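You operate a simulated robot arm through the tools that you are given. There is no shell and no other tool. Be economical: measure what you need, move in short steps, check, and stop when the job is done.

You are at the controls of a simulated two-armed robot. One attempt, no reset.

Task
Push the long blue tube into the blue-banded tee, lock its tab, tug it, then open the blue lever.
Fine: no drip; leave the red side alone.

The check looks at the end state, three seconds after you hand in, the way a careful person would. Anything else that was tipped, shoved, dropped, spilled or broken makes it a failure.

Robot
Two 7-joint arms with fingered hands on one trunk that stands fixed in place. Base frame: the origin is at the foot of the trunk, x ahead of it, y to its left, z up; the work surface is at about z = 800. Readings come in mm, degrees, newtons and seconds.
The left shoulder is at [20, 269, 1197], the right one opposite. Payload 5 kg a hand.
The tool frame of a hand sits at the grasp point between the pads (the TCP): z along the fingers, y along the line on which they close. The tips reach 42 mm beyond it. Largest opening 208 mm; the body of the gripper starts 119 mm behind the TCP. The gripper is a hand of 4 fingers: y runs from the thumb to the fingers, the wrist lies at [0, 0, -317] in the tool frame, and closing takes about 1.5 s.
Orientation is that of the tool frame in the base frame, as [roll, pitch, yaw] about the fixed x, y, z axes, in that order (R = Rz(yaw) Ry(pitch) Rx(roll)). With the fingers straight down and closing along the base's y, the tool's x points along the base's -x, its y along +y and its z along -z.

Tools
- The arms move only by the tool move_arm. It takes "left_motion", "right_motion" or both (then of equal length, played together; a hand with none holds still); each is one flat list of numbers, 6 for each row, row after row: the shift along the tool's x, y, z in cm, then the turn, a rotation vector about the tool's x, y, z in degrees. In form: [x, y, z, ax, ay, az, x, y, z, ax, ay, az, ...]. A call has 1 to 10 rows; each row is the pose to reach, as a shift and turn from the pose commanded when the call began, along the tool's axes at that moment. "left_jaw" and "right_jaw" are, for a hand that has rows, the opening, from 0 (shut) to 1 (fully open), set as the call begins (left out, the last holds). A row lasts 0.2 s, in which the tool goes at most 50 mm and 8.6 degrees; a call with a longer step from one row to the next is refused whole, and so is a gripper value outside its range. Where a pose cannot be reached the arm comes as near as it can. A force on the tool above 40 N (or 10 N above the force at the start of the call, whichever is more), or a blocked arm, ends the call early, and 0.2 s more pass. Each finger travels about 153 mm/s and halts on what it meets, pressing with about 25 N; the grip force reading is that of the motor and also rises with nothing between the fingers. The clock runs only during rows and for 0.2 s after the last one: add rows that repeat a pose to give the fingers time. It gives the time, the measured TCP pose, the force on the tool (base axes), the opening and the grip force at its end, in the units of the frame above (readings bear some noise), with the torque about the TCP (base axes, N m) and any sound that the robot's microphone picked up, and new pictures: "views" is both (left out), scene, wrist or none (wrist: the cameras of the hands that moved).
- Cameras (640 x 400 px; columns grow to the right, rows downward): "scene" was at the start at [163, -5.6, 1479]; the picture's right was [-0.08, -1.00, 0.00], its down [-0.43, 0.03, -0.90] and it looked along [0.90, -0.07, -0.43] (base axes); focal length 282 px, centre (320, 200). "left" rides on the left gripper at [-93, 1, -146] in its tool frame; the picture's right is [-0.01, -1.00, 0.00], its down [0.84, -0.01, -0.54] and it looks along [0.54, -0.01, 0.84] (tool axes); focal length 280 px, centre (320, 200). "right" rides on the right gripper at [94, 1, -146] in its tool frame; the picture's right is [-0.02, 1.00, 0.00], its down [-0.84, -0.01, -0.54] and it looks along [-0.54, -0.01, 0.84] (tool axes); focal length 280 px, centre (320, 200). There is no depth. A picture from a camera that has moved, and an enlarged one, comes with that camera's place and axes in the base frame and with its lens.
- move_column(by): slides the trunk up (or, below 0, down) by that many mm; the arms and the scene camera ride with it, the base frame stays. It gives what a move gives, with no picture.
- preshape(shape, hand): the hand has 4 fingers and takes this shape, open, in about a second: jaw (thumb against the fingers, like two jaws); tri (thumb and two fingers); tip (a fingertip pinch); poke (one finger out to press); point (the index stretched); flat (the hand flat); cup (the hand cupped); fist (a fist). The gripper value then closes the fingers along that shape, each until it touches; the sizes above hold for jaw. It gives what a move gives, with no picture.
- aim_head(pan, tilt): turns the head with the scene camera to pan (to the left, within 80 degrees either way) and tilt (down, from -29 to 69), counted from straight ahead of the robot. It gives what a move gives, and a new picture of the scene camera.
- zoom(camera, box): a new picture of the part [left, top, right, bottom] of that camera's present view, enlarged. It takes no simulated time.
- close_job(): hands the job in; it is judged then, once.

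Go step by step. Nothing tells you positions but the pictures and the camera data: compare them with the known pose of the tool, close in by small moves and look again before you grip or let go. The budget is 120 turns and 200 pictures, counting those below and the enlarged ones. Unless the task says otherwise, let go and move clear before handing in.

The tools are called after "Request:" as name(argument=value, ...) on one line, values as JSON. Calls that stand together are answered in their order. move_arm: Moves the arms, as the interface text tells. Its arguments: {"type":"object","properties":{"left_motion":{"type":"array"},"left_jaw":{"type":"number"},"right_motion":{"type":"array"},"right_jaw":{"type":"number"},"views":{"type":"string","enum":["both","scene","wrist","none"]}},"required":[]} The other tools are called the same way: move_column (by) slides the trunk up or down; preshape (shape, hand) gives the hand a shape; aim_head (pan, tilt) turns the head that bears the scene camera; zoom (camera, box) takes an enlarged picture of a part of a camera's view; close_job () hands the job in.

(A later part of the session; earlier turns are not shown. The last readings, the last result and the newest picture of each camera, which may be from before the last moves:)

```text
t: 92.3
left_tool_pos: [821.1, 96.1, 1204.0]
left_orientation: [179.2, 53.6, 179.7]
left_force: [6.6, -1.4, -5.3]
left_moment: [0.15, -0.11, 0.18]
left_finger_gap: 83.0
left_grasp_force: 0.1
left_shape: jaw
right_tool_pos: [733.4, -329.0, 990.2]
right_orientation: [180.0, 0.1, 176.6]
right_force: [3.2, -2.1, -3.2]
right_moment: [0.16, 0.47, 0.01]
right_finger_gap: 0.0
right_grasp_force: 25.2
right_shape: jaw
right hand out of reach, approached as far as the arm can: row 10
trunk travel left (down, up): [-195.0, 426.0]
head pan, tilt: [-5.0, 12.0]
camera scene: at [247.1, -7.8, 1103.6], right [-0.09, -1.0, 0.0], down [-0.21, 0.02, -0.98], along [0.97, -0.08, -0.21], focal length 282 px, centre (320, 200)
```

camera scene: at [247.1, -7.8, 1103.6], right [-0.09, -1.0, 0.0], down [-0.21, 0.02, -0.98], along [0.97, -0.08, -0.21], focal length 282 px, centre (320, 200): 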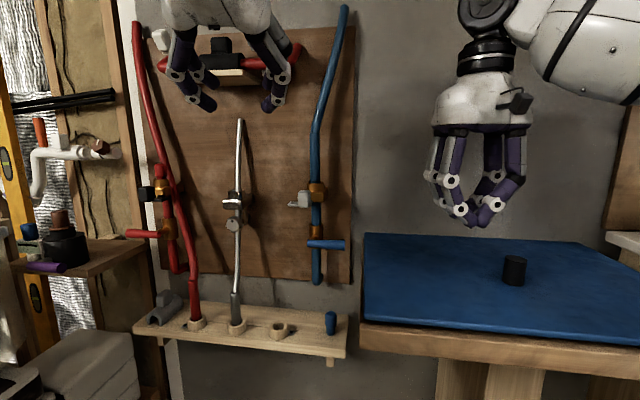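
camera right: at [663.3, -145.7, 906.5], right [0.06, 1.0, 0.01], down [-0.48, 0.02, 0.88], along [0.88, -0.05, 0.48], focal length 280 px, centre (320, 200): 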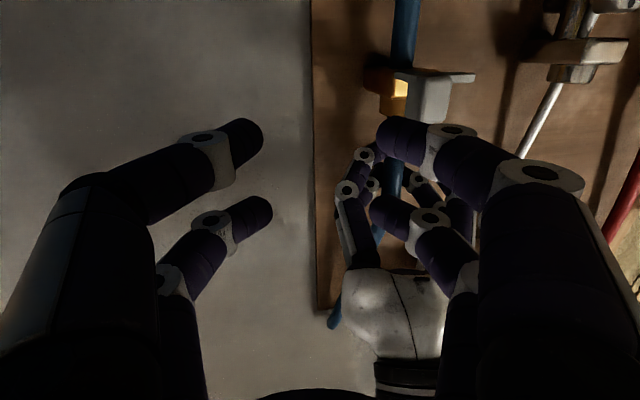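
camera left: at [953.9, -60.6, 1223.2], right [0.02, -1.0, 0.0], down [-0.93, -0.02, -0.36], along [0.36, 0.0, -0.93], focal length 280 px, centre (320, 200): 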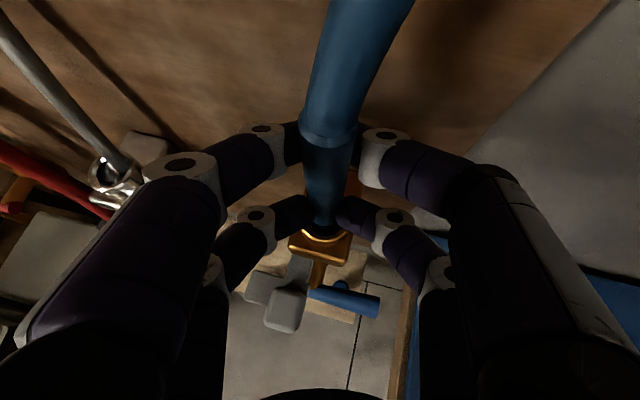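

Request:
move_arm(right_motion=[-2.8, 1.5, 0.5, -7.5, -0.6, 1.6, -5.6, 3, 1, -15, -1.3, 3.2, -8.4, 4.5, 1.5, -22.5, -1.9, 4.8, -11.2, 6, 2, -30, -2.5, 6.4, -14, 7.5, 2.5, -37.5, -3.2, 8, -16.7, 8.9, 3, -45, -3.8, 9.6, -16.7, 8.9, 3, -45, -3.8, 9.6])

Request:
aim_head(pan=-8, tilt=15)

```text
t: 93.9
left_tool_pos: [815.3, 97.4, 1213.3]
left_orientation: [179.4, 54.0, 179.8]
left_force: [-0.8, -0.1, 0.7]
left_moment: [-0.02, 0.02, -0.01]
left_finger_gap: 82.9
left_grasp_force: 0.0
left_shape: jaw
right_tool_pos: [900.0, -250.2, 969.8]
right_orientation: [134.9, 0.5, 166.9]
right_force: [0.5, 0.6, 0.7]
right_moment: [-0.04, -0.01, -0.02]
right_finger_gap: 0.0
right_grasp_force: 24.9
right_shape: jaw
trunk travel left (down, up): [-195.0, 426.0]
head pan, tilt: [-5.0, 12.0]
camera scene: at [243.0, -6.6, 1106.0], right [-0.09, -1.0, 0.0], down [-0.21, 0.02, -0.98], along [0.97, -0.09, -0.21], focal length 282 px, centre (320, 200)
camera right: at [785.3, -329.8, 1072.6], right [0.17, 0.68, 0.71], down [0.73, -0.57, 0.38], along [0.66, 0.45, -0.6], focal length 280 px, centre (320, 200)
```

scene: 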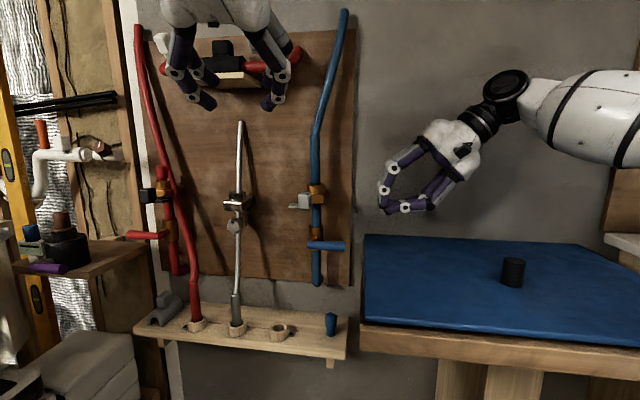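
right: 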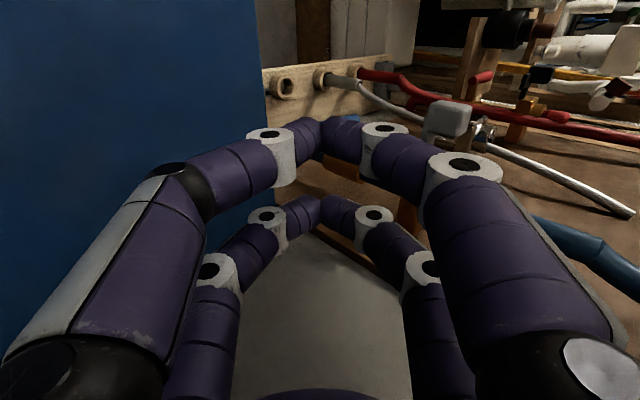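

```text
t: 94.5
left_tool_pos: [815.3, 95.8, 1210.6]
left_orientation: [179.2, 53.8, 179.9]
left_force: [0.0, 0.8, -0.7]
left_moment: [0.02, -0.01, -0.02]
left_finger_gap: 83.0
left_grasp_force: 0.1
left_shape: jaw
right_tool_pos: [899.9, -250.9, 968.4]
right_orientation: [135.0, 0.3, 166.8]
right_force: [-0.4, -0.4, 0.9]
right_moment: [0.02, -0.06, -0.05]
right_finger_gap: 0.2
right_grasp_force: 24.7
right_shape: jaw
trunk travel left (down, up): [-195.0, 426.0]
head pan, tilt: [-8.0, 15.0]
camera scene: at [243.1, -11.5, 1100.6], right [-0.14, -0.99, 0.0], down [-0.26, 0.04, -0.97], along [0.96, -0.13, -0.26], focal length 282 px, centre (320, 200)
```

scene: 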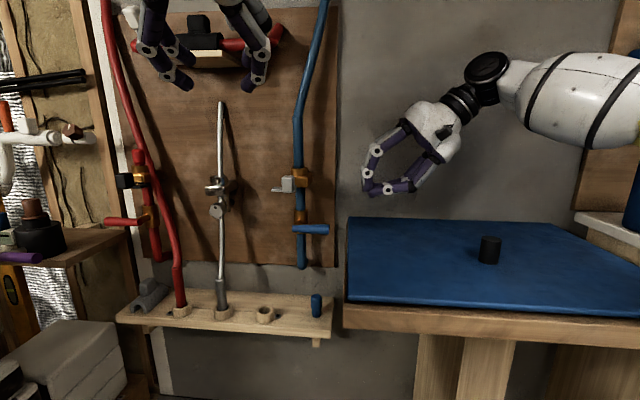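

Good pose. Moving to just above the handle's free end.

Request:
move_arm(right_motion=[-0.7, 0, 3.2, 0, 0, 0, -1.5, 0, 6.4, 0, 0, 0, -2.2, 0, 9.5, 0, 0, 0, -2.2, 0, 9.5, 0, 0, 0])

Request:
zoom(camera="scene", box=[270, 150, 390, 280])

Request:
zoom(camera="left", box=[300, 100, 500, 300])

```text
t: 95.5
left_tool_pos: [812.8, 96.3, 1214.8]
left_orientation: [179.4, 54.1, 179.9]
left_force: [-1.6, 0.7, 1.3]
left_moment: [-0.02, 0.0, -0.08]
left_finger_gap: 82.8
left_grasp_force: 0.0
left_shape: jaw
right_tool_pos: [938.3, -194.3, 903.2]
right_orientation: [134.8, 0.5, 166.6]
right_force: [-1.3, -0.2, 1.7]
right_moment: [-0.2, -0.02, -0.12]
right_finger_gap: 0.0
right_grasp_force: 25.0
right_shape: jaw
right hand out of reach, approached as far as the arm can: row 3, 4
trunk travel left (down, up): [-195.0, 426.0]
head pan, tilt: [-8.0, 15.0]
camera scene: at [241.8, -11.4, 1101.5], right [-0.14, -0.99, 0.0], down [-0.26, 0.04, -0.97], along [0.96, -0.13, -0.26], focal length 282 px, centre (320, 200)
camera right: at [823.1, -273.3, 1004.6], right [0.17, 0.68, 0.71], down [0.73, -0.57, 0.38], along [0.67, 0.45, -0.59], focal length 280 px, centre (320, 200)
```

scene: 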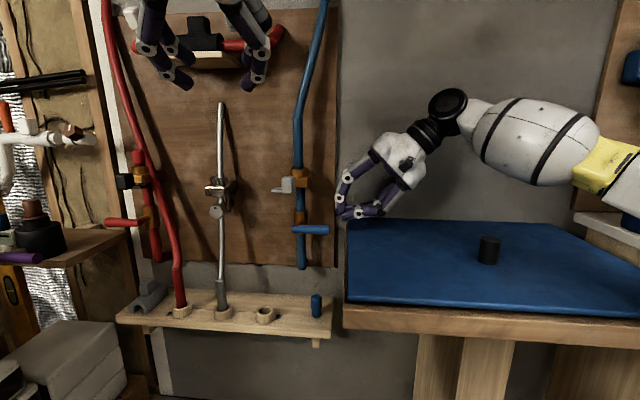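
right: 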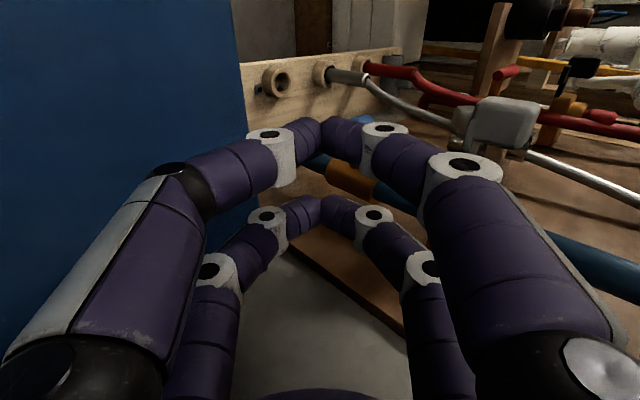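

```text
3.08 times, centred on (330, 215) of scene
camera zoom: at [241.8, -11.4, 1101.5], right [-0.14, -0.99, 0.0], down [-0.26, 0.04, -0.97], along [0.96, -0.13, -0.26], focal length 868 px, centre (289, 154)
```

zoom: 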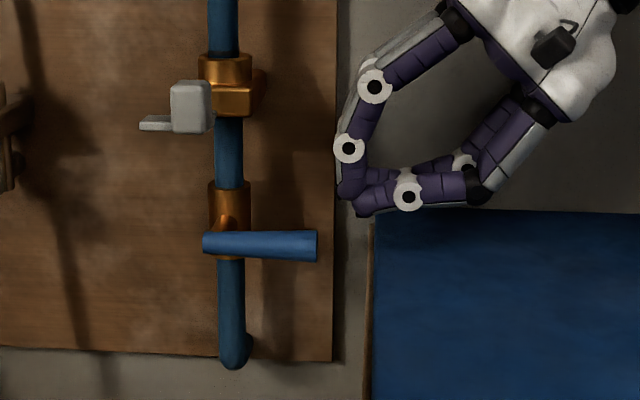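

```text
2.00 times, centred on (400, 200) of left
camera zoom: at [748.8, 96.7, 1375.2], right [0.02, -1.0, 0.01], down [-0.93, -0.02, -0.37], along [0.37, 0.0, -0.93], focal length 561 px, centre (160, 200)
```

zoom: 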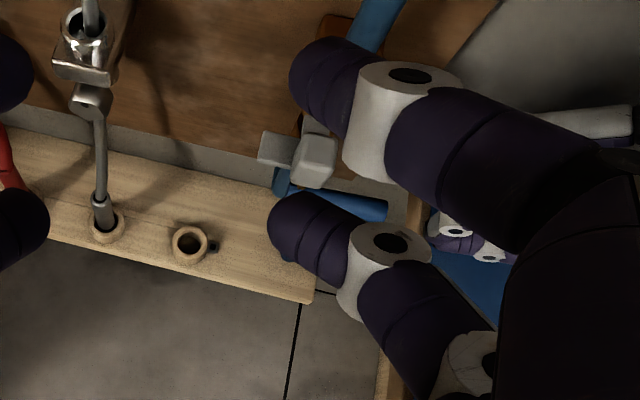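

The right arm is at its reach limit short of the handle. The left hand can reach it from its side, so I'll retreat the right and bring the left, fingertips closed, in front of the handle's free end.

Request:
move_arm(left_motion=[1.84, -2.3, 1.8, 2, 0, 1.5, 3.7, -4.5, 3.6, 4, 0, 2.9, 5.5, -6.8, 5.4, 6, 0, 4.4, 7.4, -9, 7.2, 8, 0, 5.9, 9.2, -11.3, 9, 10, 0, 7.4, 11, -13.6, 10.8, 12, 0, 8.8, 12.9, -15.8, 12.6, 14, 0, 10.3, 14.7, -18.1, 14.4, 16, 0, 11.8, 16.6, -20.3, 16.2, 18, 0, 13.2, 18.4, -22.6, 18, 20.2, 0, 14.7], right_motion=[0.2, 0, -2, 0, 0, 0, 0.4, 0, -4, 0, 0, 0, 0.6, 0, -6, 0, 0, 0, 0.8, 0, -8, 0, 0, 0, 1, 0, -10, 0, 0, 0, 1.2, 0, -12, 0, 0, 0, 1.4, 0, -14, 0, 0, 0, 1.6, 0, -16, 0, 0, 0, 1.8, 0, -18, 0, 0, 0, 2, 0, -20, 0, 0, 0], left_jaw=0)

```text
t: 97.7
left_tool_pos: [853.9, -127.9, 955.5]
left_orientation: [179.4, 53.7, 154.9]
left_force: [0.5, -0.2, 1.6]
left_moment: [0.01, 0.09, 0.01]
left_finger_gap: 0.0
left_grasp_force: 24.5
left_shape: jaw
right_tool_pos: [887.2, -325.7, 1041.9]
right_orientation: [135.0, 0.1, 166.8]
right_force: [0.9, 0.5, -0.8]
right_moment: [0.11, 0.04, 0.05]
right_finger_gap: 0.1
right_grasp_force: 25.4
right_shape: jaw
trunk travel left (down, up): [-195.0, 426.0]
head pan, tilt: [-8.0, 15.0]
camera scene: at [243.2, -11.5, 1100.5], right [-0.14, -0.99, 0.0], down [-0.26, 0.04, -0.97], along [0.96, -0.13, -0.26], focal length 282 px, centre (320, 200)
camera right: at [772.1, -405.1, 1143.9], right [0.17, 0.69, 0.71], down [0.73, -0.57, 0.38], along [0.66, 0.45, -0.6], focal length 280 px, centre (320, 200)
camera left: at [796.5, -100.7, 1117.2], right [-0.41, -0.91, 0.01], down [-0.85, 0.38, -0.36], along [0.33, -0.15, -0.93], focal length 280 px, centre (320, 200)
```

scene: 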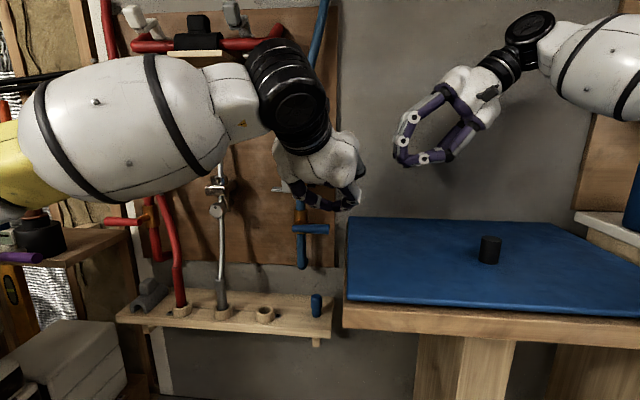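
right: 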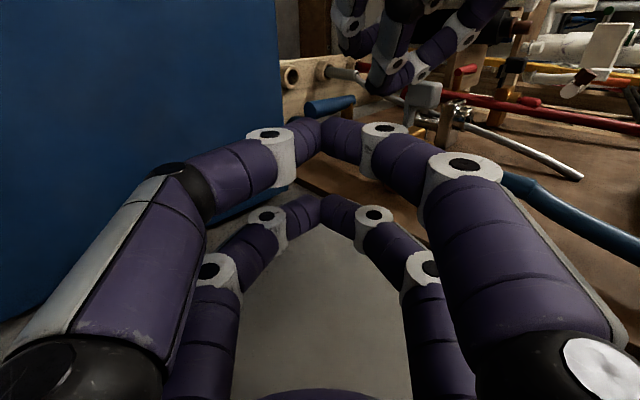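
left: 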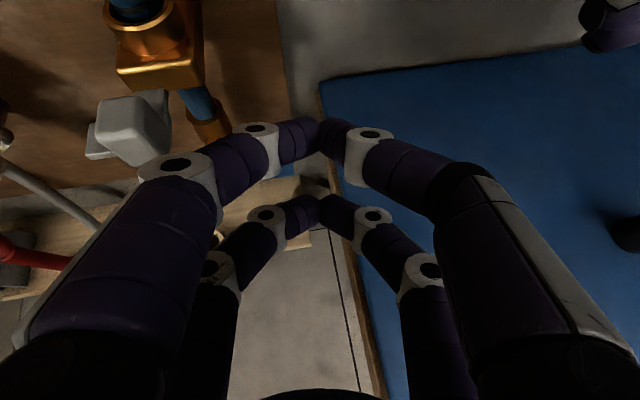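

Now forward to hover over the handle's free end.

Request:
move_arm(left_motion=[-0.5, 1.6, 3, 0, 0, 0, -0.9, 3.2, 6, 0, 0, 0, -1.4, 4.7, 8.8, 0, 0, 0, -1.4, 4.7, 8.8, 0, 0, 0])

Request:
zoom(camera="scene", box=[270, 150, 390, 280])

Request:
zoom(camera="right", box=[270, 20, 470, 150])

```text
t: 98.7
left_tool_pos: [945.2, -121.0, 915.7]
left_orientation: [179.3, 53.6, 154.8]
left_force: [-5.3, -12.8, -4.2]
left_moment: [0.43, -0.3, 0.37]
left_finger_gap: 0.2
left_grasp_force: 25.2
left_shape: jaw
right_tool_pos: [885.6, -326.9, 1041.9]
right_orientation: [134.9, 0.4, 166.8]
right_force: [-0.2, 0.4, -1.5]
right_moment: [0.03, -0.02, 0.02]
right_finger_gap: 0.3
right_grasp_force: 24.4
right_shape: jaw
trunk travel left (down, up): [-195.0, 426.0]
head pan, tilt: [-8.0, 15.0]
camera scene: at [243.0, -12.4, 1100.6], right [-0.14, -0.99, 0.0], down [-0.26, 0.04, -0.97], along [0.96, -0.14, -0.26], focal length 282 px, centre (320, 200)
camera left: at [888.1, -93.9, 1076.4], right [-0.41, -0.91, 0.0], down [-0.85, 0.38, -0.36], along [0.33, -0.15, -0.93], focal length 280 px, centre (320, 200)
```

scene: 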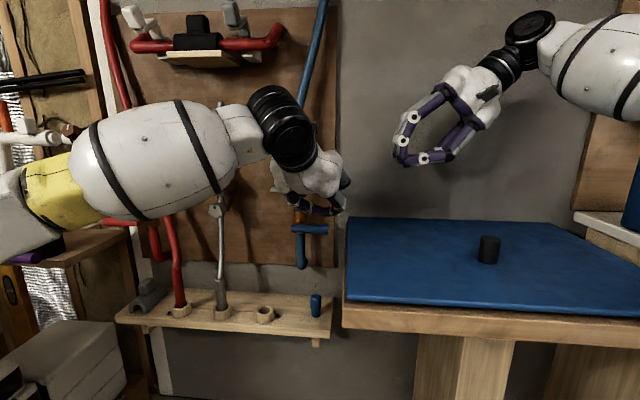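
left: 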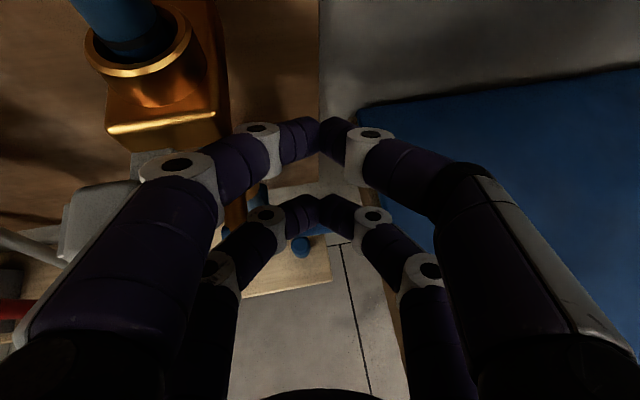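

```text
3.08 times, centred on (330, 215) of scene
camera zoom: at [243.0, -12.4, 1100.6], right [-0.14, -0.99, 0.0], down [-0.26, 0.04, -0.97], along [0.96, -0.14, -0.26], focal length 868 px, centre (289, 154)
```

zoom: 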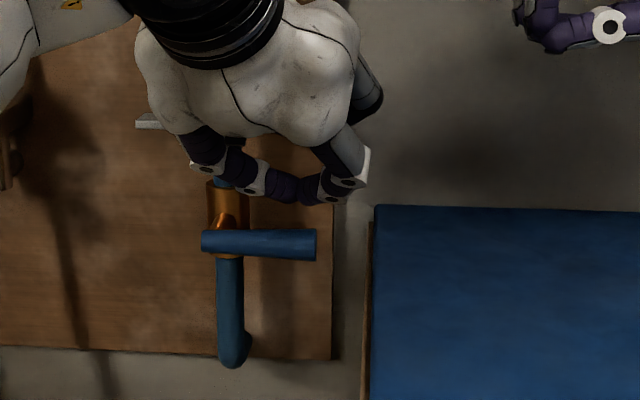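

```text
3.08 times, centred on (370, 85) of right
camera zoom: at [771.3, -406.4, 1144.3], right [0.17, 0.68, 0.71], down [0.73, -0.57, 0.38], along [0.66, 0.45, -0.6], focal length 863 px, centre (166, 554)
```

zoom: 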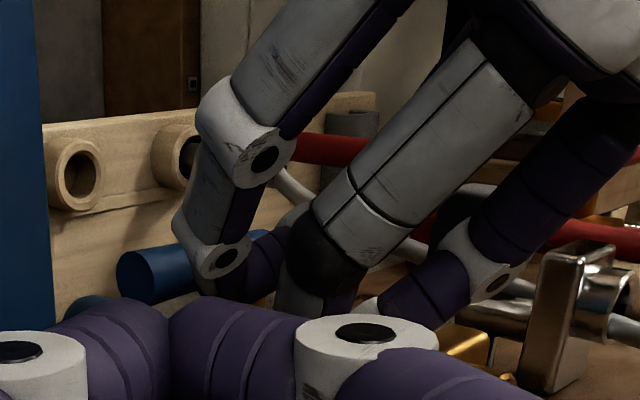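

There's a light touch on the tab block by a finger's side, so I'll shift 6 mm away before pressing down.

Request:
move_arm(left_motion=[0, -0.4, 0, 0, 0, 0, 0, -0.7, 0, 0, 0, 0], views="none")

Request:
zoom(camera="left", box=[40, 60, 360, 300])

```text
t: 99.3
left_tool_pos: [944.6, -120.3, 916.3]
left_orientation: [179.3, 53.9, 155.2]
left_force: [0.6, -1.4, 1.0]
left_moment: [0.06, 0.01, 0.02]
left_finger_gap: 0.3
left_grasp_force: 25.0
left_shape: jaw
right_tool_pos: [886.6, -325.2, 1042.3]
right_orientation: [135.0, 0.2, 166.9]
right_force: [0.5, 0.2, 0.8]
right_moment: [0.02, -0.03, -0.03]
right_finger_gap: 0.5
right_grasp_force: 24.9
right_shape: jaw
trunk travel left (down, up): [-195.0, 426.0]
head pan, tilt: [-8.0, 15.0]
```

```text
1.67 times, centred on (200, 180) of left
camera zoom: at [887.0, -94.7, 1078.1], right [-0.41, -0.91, 0.0], down [-0.85, 0.38, -0.36], along [0.33, -0.15, -0.93], focal length 467 px, centre (520, 233)
```

zoom: 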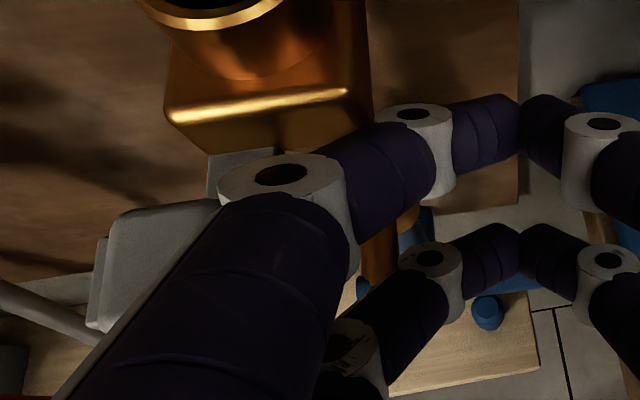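

The left fingers can't descend there without catching the tab plate, so I'll withdraw the left hand. Then I'll use the right hand from its free side with a steeper, more forward pose.

Request:
move_arm(left_motion=[0.5, -1.6, -3, 0, 0, 0, 0.9, -3.2, -6, 0, 0, 0, 1.4, -4.7, -8.8, 0, 0, 0, 0.5, -2.7, -11.8, 0, 0, 0, -0.4, -0.7, -14.8, 0, 0, 0, -1.3, 1.3, -17.8, 0, 0, 0, -2.2, 3.3, -20.8, 0, 0, 0, -3.1, 5.3, -23.8, 0, 0, 0, -4, 7.5, -27, 0, 0, 0, -4.8, 9.6, -30, 0, 0, 0], views="none")

Request:
move_arm(right_motion=[0, 0, 0, 2.5, -4, 5.2, 0, 0, 0, 5, -8, 10.3, 0, 0, 0, 7.5, -12, 15.5, 0, 0, 0, 10, -16, 20.6, 0, 0, 0, 12.5, -20, 25.8, 0, 0, 0, 15, -24.1, 30.9])

```text
t: 101.5
left_tool_pos: [788.1, 50.3, 1132.2]
left_orientation: [179.4, 53.8, 154.9]
left_force: [-0.5, 0.2, -0.5]
left_moment: [0.06, -0.05, 0.03]
left_finger_gap: 0.0
left_grasp_force: 25.0
left_shape: jaw
right_tool_pos: [884.8, -325.8, 1042.6]
right_orientation: [135.0, 0.4, 166.8]
right_force: [-0.5, -0.2, 0.8]
right_moment: [-0.18, -0.05, -0.08]
right_finger_gap: 0.0
right_grasp_force: 24.2
right_shape: jaw
trunk travel left (down, up): [-195.0, 426.0]
head pan, tilt: [-8.0, 15.0]
```

```text
t: 102.9
left_tool_pos: [787.5, 49.9, 1133.1]
left_orientation: [179.4, 53.7, 155.0]
left_force: [-0.2, -0.2, 0.0]
left_moment: [0.01, 0.03, -0.01]
left_finger_gap: 0.0
left_grasp_force: 25.1
left_shape: jaw
right_tool_pos: [886.7, -326.5, 1040.6]
right_orientation: [150.2, 0.8, 127.6]
right_force: [-0.6, -0.2, 0.5]
right_moment: [-0.02, -0.01, 0.02]
right_finger_gap: 0.1
right_grasp_force: 24.6
right_shape: jaw
trunk travel left (down, up): [-195.0, 426.0]
head pan, tilt: [-8.0, 15.0]
camera scene: at [243.1, -11.5, 1100.6], right [-0.14, -0.99, 0.0], down [-0.26, 0.04, -0.97], along [0.96, -0.13, -0.26], focal length 282 px, centre (320, 200)
camera right: at [772.7, -296.4, 1166.2], right [0.69, 0.52, 0.5], down [0.29, -0.83, 0.47], along [0.66, -0.18, -0.73], focal length 280 px, centre (320, 200)
```

scene: 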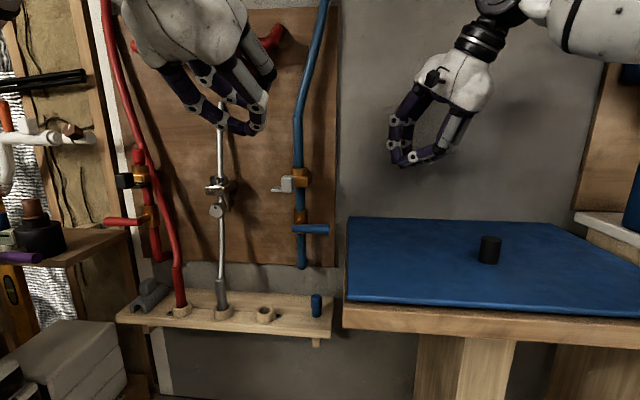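
right: 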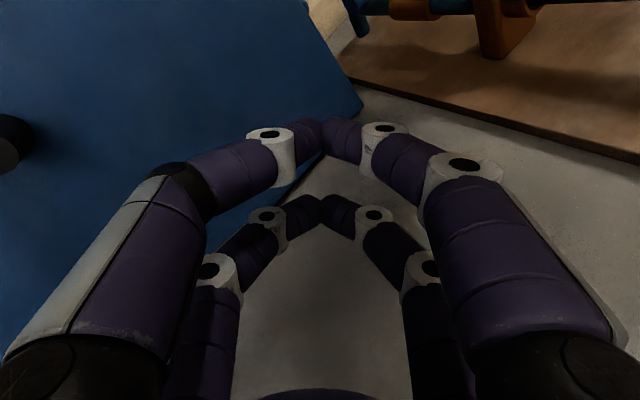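

The right hand is now in a steeper, forward-left pose. Moving it to hover above the handle.

Request:
move_arm(right_motion=[1.2, 1, 2.5, 0, 0, 0, 2.5, 2, 5, 0, 0, 0, 3.7, 3, 7.5, 0, 0, 0, 4.9, 4, 10, 0, 0, 0, 6.1, 5, 12.6, 0, 0, 0, 7.4, 6, 15.2, 0, 0, 0, 8.6, 7, 17.8, 0, 0, 0, 9.8, 7.9, 20.3, 0, 0, 0])

Request:
zoom(camera="scene", box=[270, 150, 390, 280])

Request:
zoom(camera="left", box=[260, 0, 640, 260])

```text
t: 104.7
left_tool_pos: [788.8, 50.4, 1130.5]
left_orientation: [179.4, 53.7, 155.1]
left_force: [0.9, 0.0, -0.6]
left_moment: [-0.05, -0.05, -0.01]
left_finger_gap: 0.0
left_grasp_force: 25.1
left_shape: jaw
right_tool_pos: [924.0, -210.7, 888.7]
right_orientation: [150.2, 0.8, 127.8]
right_force: [0.5, 0.5, -2.2]
right_moment: [0.01, -0.04, -0.01]
right_finger_gap: 0.0
right_grasp_force: 25.4
right_shape: jaw
right hand out of reach, approached as far as the arm can: row 3, 4, 5, 6, 7, 8
trunk travel left (down, up): [-195.0, 426.0]
head pan, tilt: [-8.0, 15.0]
camera scene: at [243.8, -11.5, 1100.1], right [-0.14, -0.99, 0.0], down [-0.26, 0.04, -0.97], along [0.96, -0.13, -0.26], focal length 282 px, centre (320, 200)
camera right: at [810.0, -181.4, 1013.8], right [0.69, 0.52, 0.5], down [0.29, -0.83, 0.47], along [0.66, -0.18, -0.73], focal length 280 px, centre (320, 200)
```

scene: 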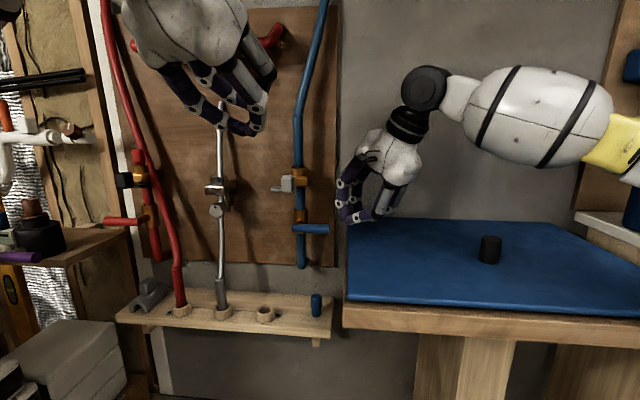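
right: 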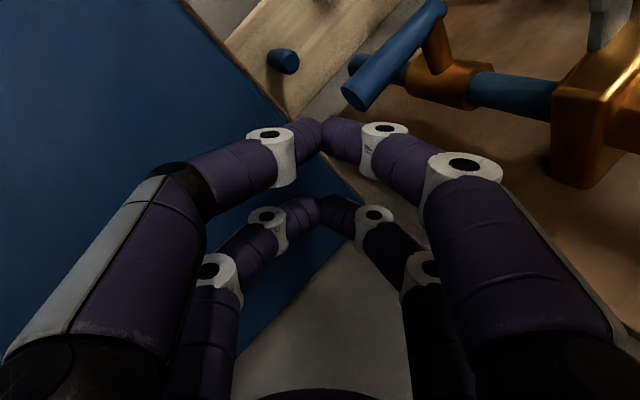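

```text
3.08 times, centred on (330, 215) of scene
camera zoom: at [243.8, -11.5, 1100.1], right [-0.14, -0.99, 0.0], down [-0.26, 0.04, -0.97], along [0.96, -0.13, -0.26], focal length 868 px, centre (289, 154)
```

zoom: 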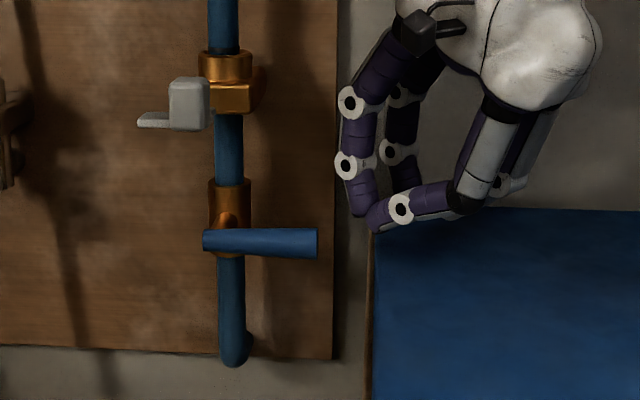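

```text
1.54 times, centred on (450, 130) of left
camera zoom: at [731.7, 76.0, 1291.9], right [-0.41, -0.91, 0.01], down [-0.85, 0.38, -0.36], along [0.33, -0.15, -0.93], focal length 431 px, centre (120, 308)
```

zoom: 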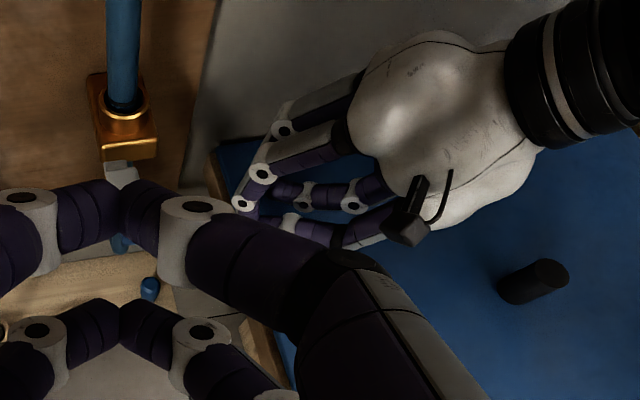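

The right arm's shoulder is too low for this pose. I'll raise the trunk 200 mm, since both hands are clear above, and try again from there.

Request:
move_column(by=200)

Request:
aim_head(pan=-8, tilt=28)

```text
t: 106.9
left_tool_pos: [788.9, 51.3, 1332.5]
left_orientation: [179.4, 53.7, 155.0]
left_force: [0.7, -0.6, 0.7]
left_moment: [0.0, 0.01, -0.03]
left_finger_gap: 0.0
left_grasp_force: 25.4
left_shape: jaw
right_tool_pos: [864.3, -210.9, 1218.6]
right_orientation: [143.3, 5.9, 127.2]
right_force: [0.4, 0.3, 0.1]
right_moment: [0.02, 0.0, 0.02]
right_finger_gap: 0.0
right_grasp_force: 25.1
right_shape: jaw
trunk travel left (down, up): [-395.0, 226.0]
head pan, tilt: [-8.0, 15.0]
```

```text
t: 107.7
left_tool_pos: [788.4, 50.7, 1331.2]
left_orientation: [179.3, 53.9, 154.9]
left_force: [0.3, 0.1, 0.3]
left_moment: [0.02, 0.03, 0.02]
left_finger_gap: 0.0
left_grasp_force: 25.3
left_shape: jaw
right_tool_pos: [864.1, -212.1, 1220.6]
right_orientation: [143.1, 5.9, 127.2]
right_force: [0.5, 0.3, 0.0]
right_moment: [0.02, -0.01, -0.01]
right_finger_gap: 0.0
right_grasp_force: 24.9
right_shape: jaw
trunk travel left (down, up): [-395.0, 226.0]
head pan, tilt: [-8.0, 28.0]
camera scene: at [173.9, -11.2, 1293.3], right [-0.14, -0.99, 0.0], down [-0.46, 0.07, -0.88], along [0.87, -0.12, -0.47], focal length 282 px, centre (320, 200)
```

scene: 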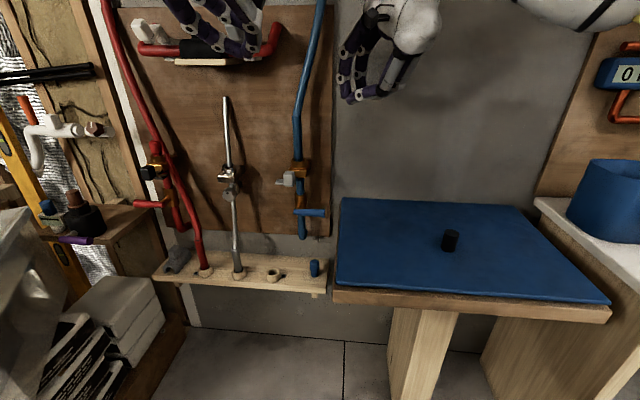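

Request:
move_arm(right_motion=[0.1, -1, 3.2, 1, 0.6, 0.4, 0.1, -2, 6.4, 2, 1.2, 0.8, 0.2, -3, 9.5, 3, 1.8, 1.2, 0.3, -4, 12.7, 4, 2.4, 1.6, 0.3, -5.1, 15.9, 5, 3, 2, 0.4, -6.1, 19, 6, 3.6, 2.4, 0.5, -7.1, 22.2, 7, 4.2, 2.8], views="scene")

```text
t: 109.3
left_tool_pos: [787.1, 52.5, 1332.7]
left_orientation: [179.4, 53.8, 154.9]
left_force: [-0.4, 1.1, 0.8]
left_moment: [-0.03, 0.01, -0.01]
left_finger_gap: 0.2
left_grasp_force: 24.9
left_shape: jaw
right_tool_pos: [909.6, -202.4, 1028.2]
right_orientation: [149.0, 1.7, 127.2]
right_force: [-0.2, 0.5, -0.4]
right_moment: [-0.09, -0.01, -0.07]
right_finger_gap: 0.1
right_grasp_force: 24.8
right_shape: jaw
right hand out of reach, approached as far as the arm can: row 1, 2, 3, 4, 5, 6, 7
trunk travel left (down, up): [-395.0, 226.0]
head pan, tilt: [-8.0, 28.0]
camera scene: at [173.3, -10.7, 1293.4], right [-0.14, -0.99, 0.0], down [-0.46, 0.06, -0.88], along [0.87, -0.12, -0.47], focal length 282 px, centre (320, 200)
```

scene: 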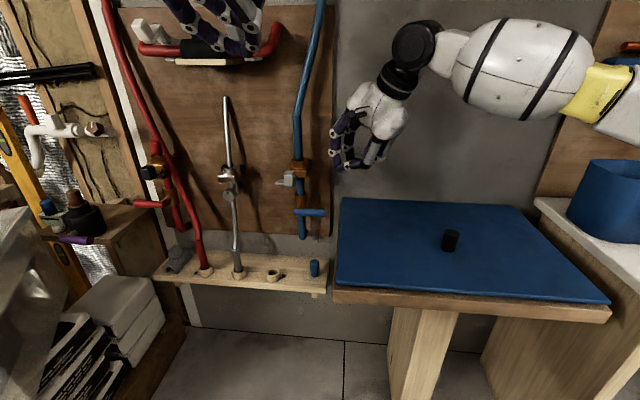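

The right arm's limits block this approach, so it retreats. I'll use the left hand rolled 90° so it is narrow sideways and clears the tab, pointing steeply down.

Request:
move_arm(left_motion=[1, -0.4, 2.3, -2.8, 4, -3.2, 2, -0.7, 4.6, -5.7, 8, -6.3, 3, -1, 6.9, -8.5, 12, -9.5, 4, -1.4, 9.1, -11.3, 16, -12.6, 5, -1.8, 11.4, -14.2, 20, -15.8, 6.1, -2.1, 13.7, -17, 24, -18.9], right_motion=[0.3, -3.4, -2, 0, 0, 0, 0.6, -6.9, -4, 0, 0, 0, 0.9, -10.3, -6, 0, 0, 0, 1.1, -13.7, -8, 0, 0, 0, 1.4, -17.2, -10, 0, 0, 0, 1.7, -20.6, -11.9, 0, 0, 0], views="none")

Request:
move_arm(left_motion=[0, 0, 0, 0, 0, -8.5, 0, 0, 0, 0, 0, -17, 0, 0, 0, 0, 0, -25.5, 0, 0, 0, 0, 0, -34, 0, 0, 0, 0, 0, -42.5, 0, 0, 0, 0, 0, -51, 0, 0, 0, 0, 0, -59.5, 0, 0, 0, 0, 0, -68, 0, 0, 0, 0, 0, -76.5, 0, 0, 0, 0, 0, -85], views="scene")

```text
t: 110.7
left_tool_pos: [848.7, 0.9, 1202.2]
left_orientation: [179.4, 29.6, -179.7]
left_force: [-1.6, -1.0, 1.2]
left_moment: [0.12, 0.0, 0.04]
left_finger_gap: 0.1
left_grasp_force: 25.0
left_shape: jaw
right_tool_pos: [711.9, -337.3, 1027.8]
right_orientation: [150.3, 0.8, 127.0]
right_force: [0.1, -0.5, -2.1]
right_moment: [0.12, -0.02, 0.07]
right_finger_gap: 0.0
right_grasp_force: 24.9
right_shape: jaw
trunk travel left (down, up): [-395.0, 226.0]
head pan, tilt: [-8.0, 28.0]
```

```text
t: 112.9
left_tool_pos: [847.1, 2.0, 1201.1]
left_orientation: [-150.7, 2.9, -93.6]
left_force: [-0.1, -0.3, -0.4]
left_moment: [0.0, 0.02, 0.01]
left_finger_gap: 0.1
left_grasp_force: 25.2
left_shape: jaw
right_tool_pos: [711.4, -335.5, 1028.4]
right_orientation: [150.2, 0.9, 127.1]
right_force: [0.2, -1.0, 1.0]
right_moment: [-0.01, -0.03, -0.03]
right_finger_gap: 0.0
right_grasp_force: 25.1
right_shape: jaw
trunk travel left (down, up): [-395.0, 226.0]
head pan, tilt: [-8.0, 28.0]
camera scene: at [173.9, -11.2, 1293.2], right [-0.14, -0.99, 0.0], down [-0.46, 0.07, -0.88], along [0.87, -0.12, -0.47], focal length 282 px, centre (320, 200)
```

scene: 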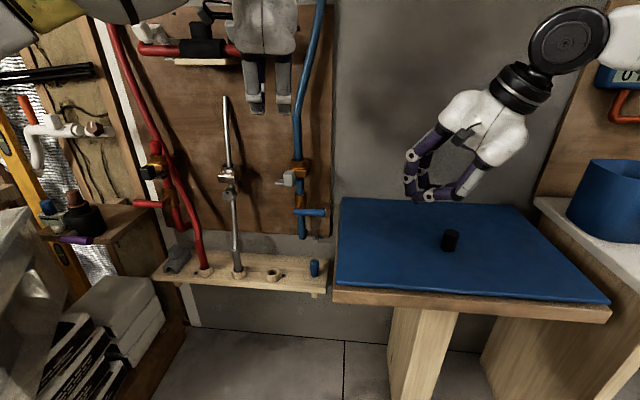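

The roll worked and the hand is now narrow sideways. Bringing it in front of and above the handle.

Request:
move_arm(left_motion=[1.9, 0.7, 3.1, 0, 0, 0, 3.7, 1.5, 6.2, 0, 0, 0, 5.6, 2.2, 9.3, 0, 0, 0, 7.4, 3, 12.4, 0, 0, 0, 9.3, 3.7, 15.5, 0, 0, 0, 11.1, 4.5, 18.6, 0, 0, 0, 13, 5.2, 21.7, 0, 0, 0, 13, 5.2, 21.7, 0, 0, 0])

Request:
zoom(camera="scene", box=[260, 120, 380, 260])

```text
t: 114.7
left_tool_pos: [900.9, -118.8, 982.1]
left_orientation: [-150.4, 3.0, -93.5]
left_force: [-0.1, -1.4, 1.1]
left_moment: [-0.02, 0.01, 0.02]
left_finger_gap: 0.1
left_grasp_force: 25.4
left_shape: jaw
right_tool_pos: [710.4, -334.6, 1030.6]
right_orientation: [150.3, 0.9, 127.2]
right_force: [0.4, -0.1, -0.5]
right_moment: [-0.06, -0.01, 0.03]
right_finger_gap: 0.0
right_grasp_force: 25.0
right_shape: jaw
trunk travel left (down, up): [-395.0, 226.0]
head pan, tilt: [-8.0, 28.0]
camera scene: at [173.7, -11.0, 1293.4], right [-0.14, -0.99, 0.0], down [-0.46, 0.07, -0.88], along [0.87, -0.12, -0.47], focal length 282 px, centre (320, 200)
camera left: at [832.5, -27.4, 1112.0], right [0.87, -0.07, 0.49], down [-0.31, -0.85, 0.43], along [0.39, -0.53, -0.76], focal length 280 px, centre (320, 200)
```

scene: 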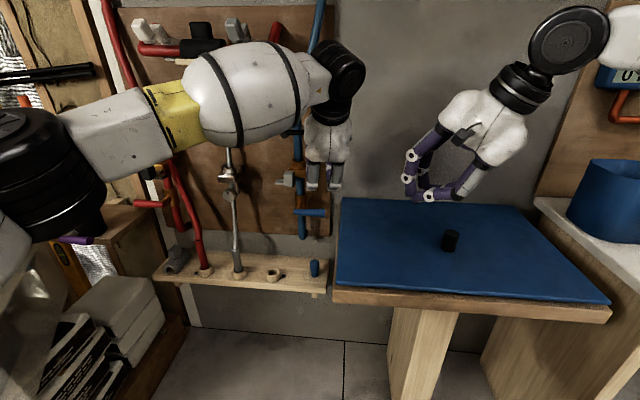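
left: 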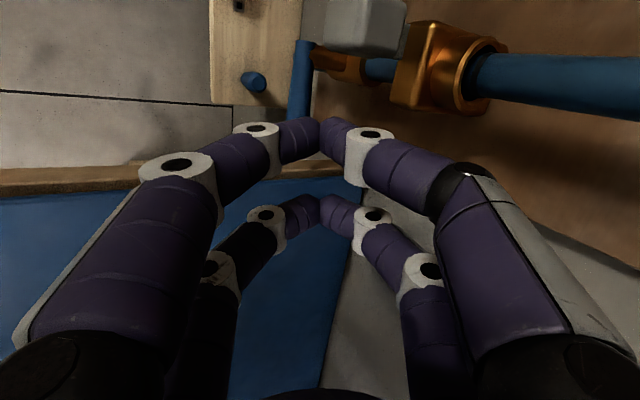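

```text
2.86 times, centred on (320, 190) of scene
camera zoom: at [173.7, -11.0, 1293.4], right [-0.14, -0.99, 0.0], down [-0.46, 0.07, -0.88], along [0.87, -0.12, -0.47], focal length 806 px, centre (320, 229)
```

zoom: 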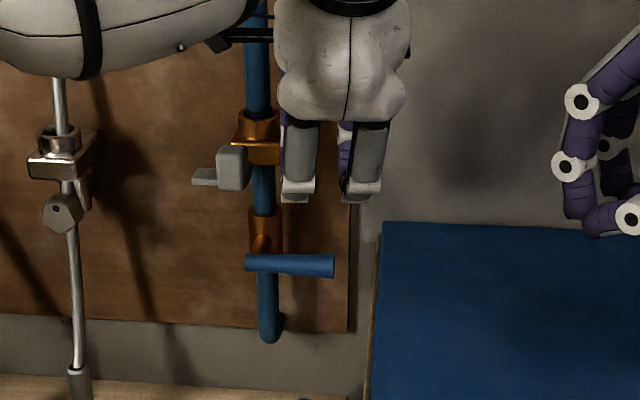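

Lined up: the inner finger pair is over the handle's middle. Moving to just above it.

Request:
move_arm(left_motion=[0, -0.1, 2.5, 0, 0, 0, 0, -0.2, 5, 0, 0, 0, 0, -0.3, 7.4, 0, 0, 0])

Request:
zoom(camera="scene", box=[260, 120, 380, 260])

```text
t: 115.5
left_tool_pos: [941.8, -118.1, 918.8]
left_orientation: [-150.6, 2.9, -93.7]
left_force: [0.6, 1.1, -0.8]
left_moment: [-0.03, 0.01, 0.0]
left_finger_gap: 0.0
left_grasp_force: 25.1
left_shape: jaw
right_tool_pos: [711.9, -336.5, 1028.3]
right_orientation: [150.3, 0.8, 127.0]
right_force: [0.3, -0.1, -0.6]
right_moment: [0.0, 0.01, -0.01]
right_finger_gap: 0.2
right_grasp_force: 24.9
right_shape: jaw
trunk travel left (down, up): [-395.0, 226.0]
head pan, tilt: [-8.0, 28.0]
camera scene: at [174.1, -11.2, 1293.0], right [-0.14, -0.99, 0.0], down [-0.47, 0.07, -0.88], along [0.87, -0.12, -0.47], focal length 282 px, centre (320, 200)
camera left: at [873.1, -27.0, 1049.2], right [0.87, -0.07, 0.49], down [-0.31, -0.85, 0.43], along [0.39, -0.53, -0.76], focal length 280 px, centre (320, 200)
```

scene: 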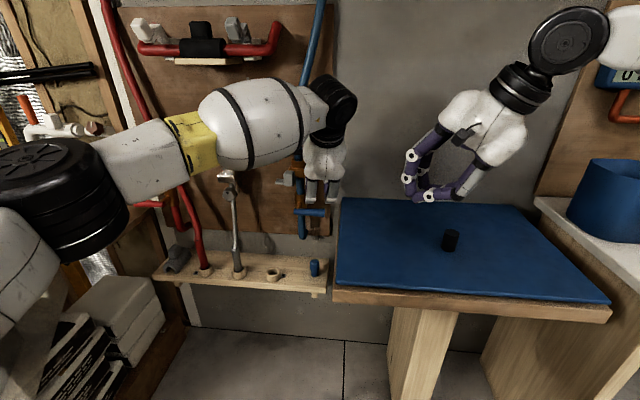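
left: 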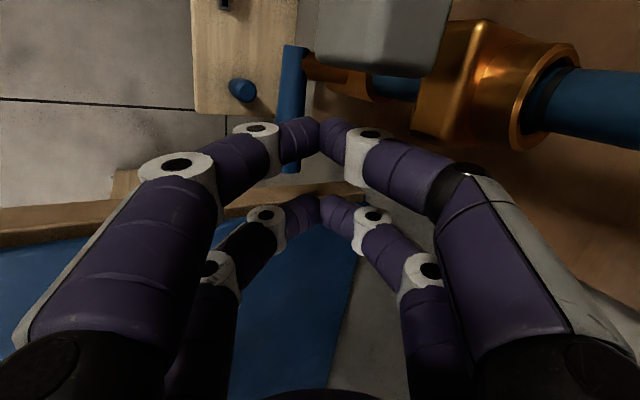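

```text
2.86 times, centred on (320, 190) of scene
camera zoom: at [174.1, -11.2, 1293.0], right [-0.14, -0.99, 0.0], down [-0.47, 0.07, -0.88], along [0.87, -0.12, -0.47], focal length 806 px, centre (320, 229)
```

zoom: 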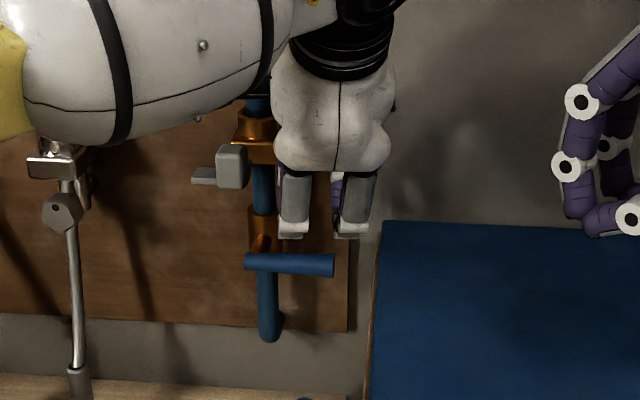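

Tip is directly over the handle. Pressing straight down in 10 mm steps.

Request:
move_arm(left_motion=[0.05, 0.49, 0.87, 0, 0, 0, 0.1, 0.98, 1.74, 0, 0, 0, 0.15, 1.47, 2.61, 0, 0, 0, 0.2, 1.96, 3.48, 0, 0, 0, 0.25, 2.45, 4.35, 0, 0, 0])

Request:
zoom(camera="scene", box=[260, 120, 380, 260])

```text
t: 116.7
left_tool_pos: [939.6, -119.7, 870.2]
left_orientation: [-150.5, 3.0, -93.8]
left_force: [-4.9, 0.8, 6.0]
left_moment: [0.16, 0.1, 0.13]
left_finger_gap: 0.0
left_grasp_force: 25.0
left_shape: jaw
right_tool_pos: [712.8, -336.4, 1028.3]
right_orientation: [150.2, 0.9, 127.2]
right_force: [0.2, 0.4, 0.8]
right_moment: [0.02, 0.01, -0.01]
right_finger_gap: 0.0
right_grasp_force: 25.1
right_shape: jaw
trunk travel left (down, up): [-395.0, 226.0]
head pan, tilt: [-8.0, 28.0]
camera scene: at [173.3, -11.1, 1293.4], right [-0.14, -0.99, 0.0], down [-0.46, 0.07, -0.88], along [0.87, -0.12, -0.47], focal length 282 px, centre (320, 200)
camera left: at [872.0, -28.3, 999.9], right [0.87, -0.07, 0.49], down [-0.31, -0.85, 0.43], along [0.39, -0.53, -0.76], focal length 280 px, centre (320, 200)
```

scene: 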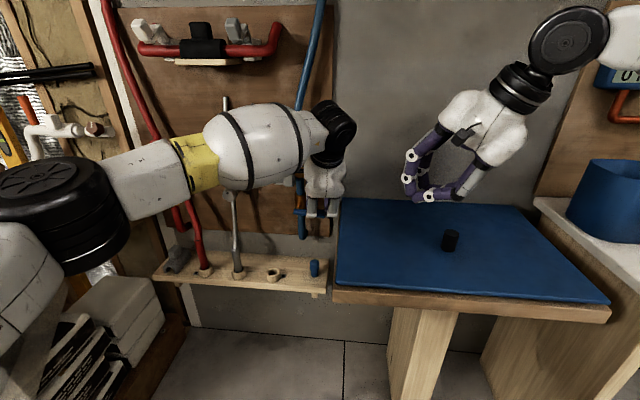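
left: 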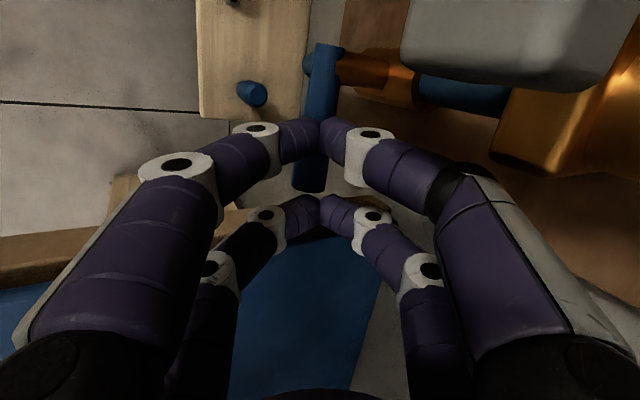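

```text
2.86 times, centred on (320, 190) of scene
camera zoom: at [173.3, -11.1, 1293.4], right [-0.14, -0.99, 0.0], down [-0.46, 0.07, -0.88], along [0.87, -0.12, -0.47], focal length 806 px, centre (320, 229)
```

zoom: 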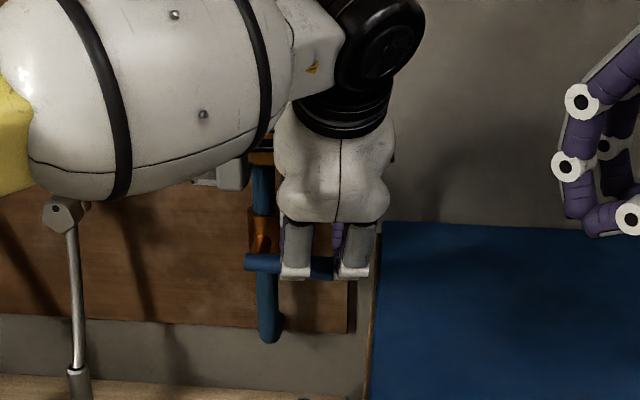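

The handle is turning down with little force. Continuing down and easing toward the pipe.

Request:
move_arm(left_motion=[0.05, 0.49, 0.87, 0, 0, 0, 0.1, 0.98, 1.74, 0, 0, 0, 0, 1.47, 2.61, 0, 0, 0, -0.3, 1.96, 3.48, 0, 0, 0, -0.7, 2.45, 4.35, 0, 0, 0])

Request:
zoom(camera="scene", box=[260, 120, 380, 260])

```text
t: 117.9
left_tool_pos: [942.0, -111.1, 817.2]
left_orientation: [-150.7, 3.0, -93.8]
left_force: [-1.4, -6.2, 0.4]
left_moment: [-0.19, 0.07, -0.19]
left_finger_gap: 0.0
left_grasp_force: 24.8
left_shape: jaw
right_tool_pos: [712.6, -335.5, 1028.4]
right_orientation: [150.2, 0.9, 127.1]
right_force: [0.1, -0.1, 0.1]
right_moment: [-0.03, 0.04, 0.01]
right_finger_gap: 0.0
right_grasp_force: 25.2
right_shape: jaw
trunk travel left (down, up): [-395.0, 226.0]
head pan, tilt: [-8.0, 28.0]
camera scene: at [173.8, -11.4, 1293.1], right [-0.14, -0.99, 0.0], down [-0.46, 0.07, -0.88], along [0.87, -0.12, -0.47], focal length 282 px, centre (320, 200)
camera left: at [872.3, -19.1, 948.1], right [0.87, -0.07, 0.49], down [-0.31, -0.85, 0.43], along [0.39, -0.53, -0.76], focal length 280 px, centre (320, 200)
```

scene: 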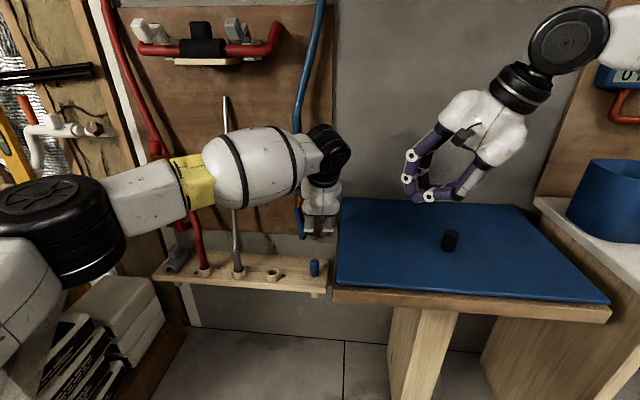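
left: 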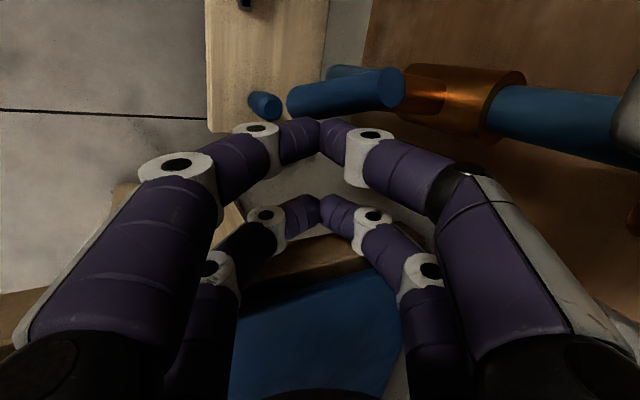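

```text
2.86 times, centred on (320, 190) of scene
camera zoom: at [173.8, -11.4, 1293.1], right [-0.14, -0.99, 0.0], down [-0.46, 0.07, -0.88], along [0.87, -0.12, -0.47], focal length 806 px, centre (320, 229)
```

zoom: 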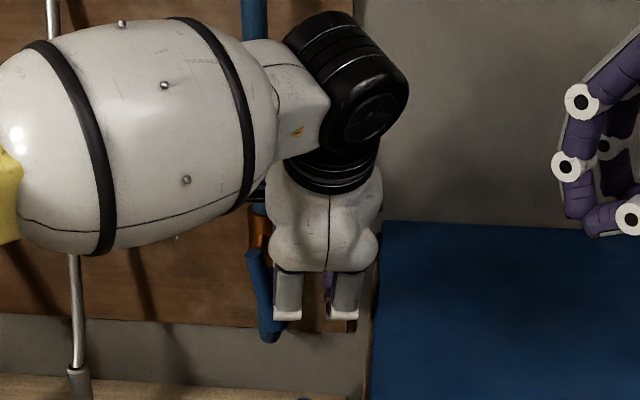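

The handle is near vertical. A last push sideways toward the pipe until it stops.

Request:
move_arm(left_motion=[-0.4, 0, 0, 0, 0, 0, -0.8, 0, 0, 0, 0, 0, -1.2, 0, 0, 0, 0, 0, -1.6, 0, 0, 0, 0, 0], views="wrist")

Request:
zoom(camera="scene", box=[260, 120, 380, 260])

```text
t: 118.9
left_tool_pos: [940.1, -98.1, 819.1]
left_orientation: [-150.5, 2.9, -94.1]
left_force: [-11.3, -26.9, -3.9]
left_moment: [-0.59, 0.32, -0.39]
left_finger_gap: 0.0
left_grasp_force: 25.2
left_shape: jaw
right_tool_pos: [710.6, -338.2, 1028.4]
right_orientation: [150.2, 0.8, 127.0]
right_force: [-0.1, 0.0, 0.7]
right_moment: [-0.01, -0.01, -0.02]
right_finger_gap: 0.1
right_grasp_force: 24.6
right_shape: jaw
trunk travel left (down, up): [-395.0, 226.0]
head pan, tilt: [-8.0, 28.0]
camera left: at [873.0, -7.5, 949.9], right [0.87, -0.07, 0.49], down [-0.31, -0.85, 0.43], along [0.38, -0.53, -0.76], focal length 280 px, centre (320, 200)
```

left: 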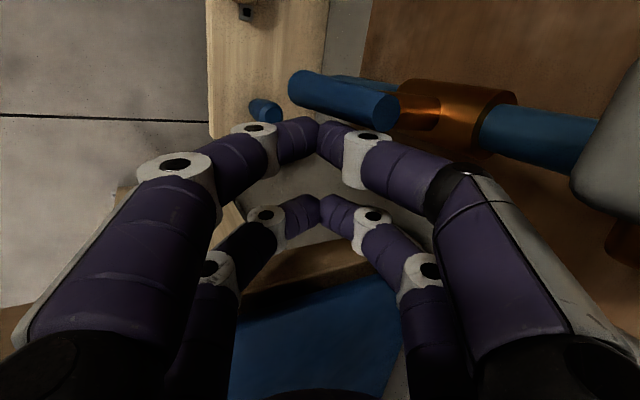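

```text
2.86 times, centred on (320, 190) of scene
camera zoom: at [173.6, -12.7, 1293.2], right [-0.14, -0.99, 0.0], down [-0.46, 0.07, -0.88], along [0.87, -0.12, -0.47], focal length 806 px, centre (320, 229)
```

zoom: 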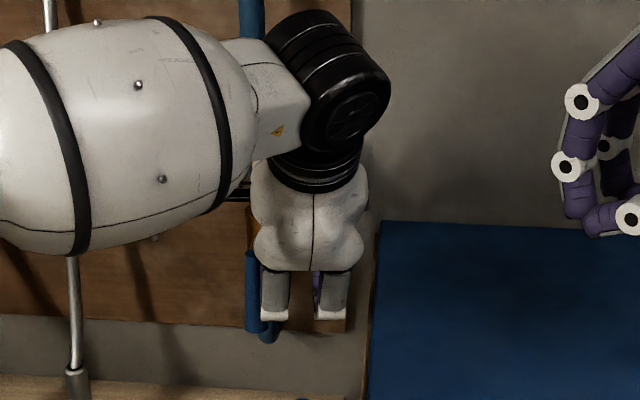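

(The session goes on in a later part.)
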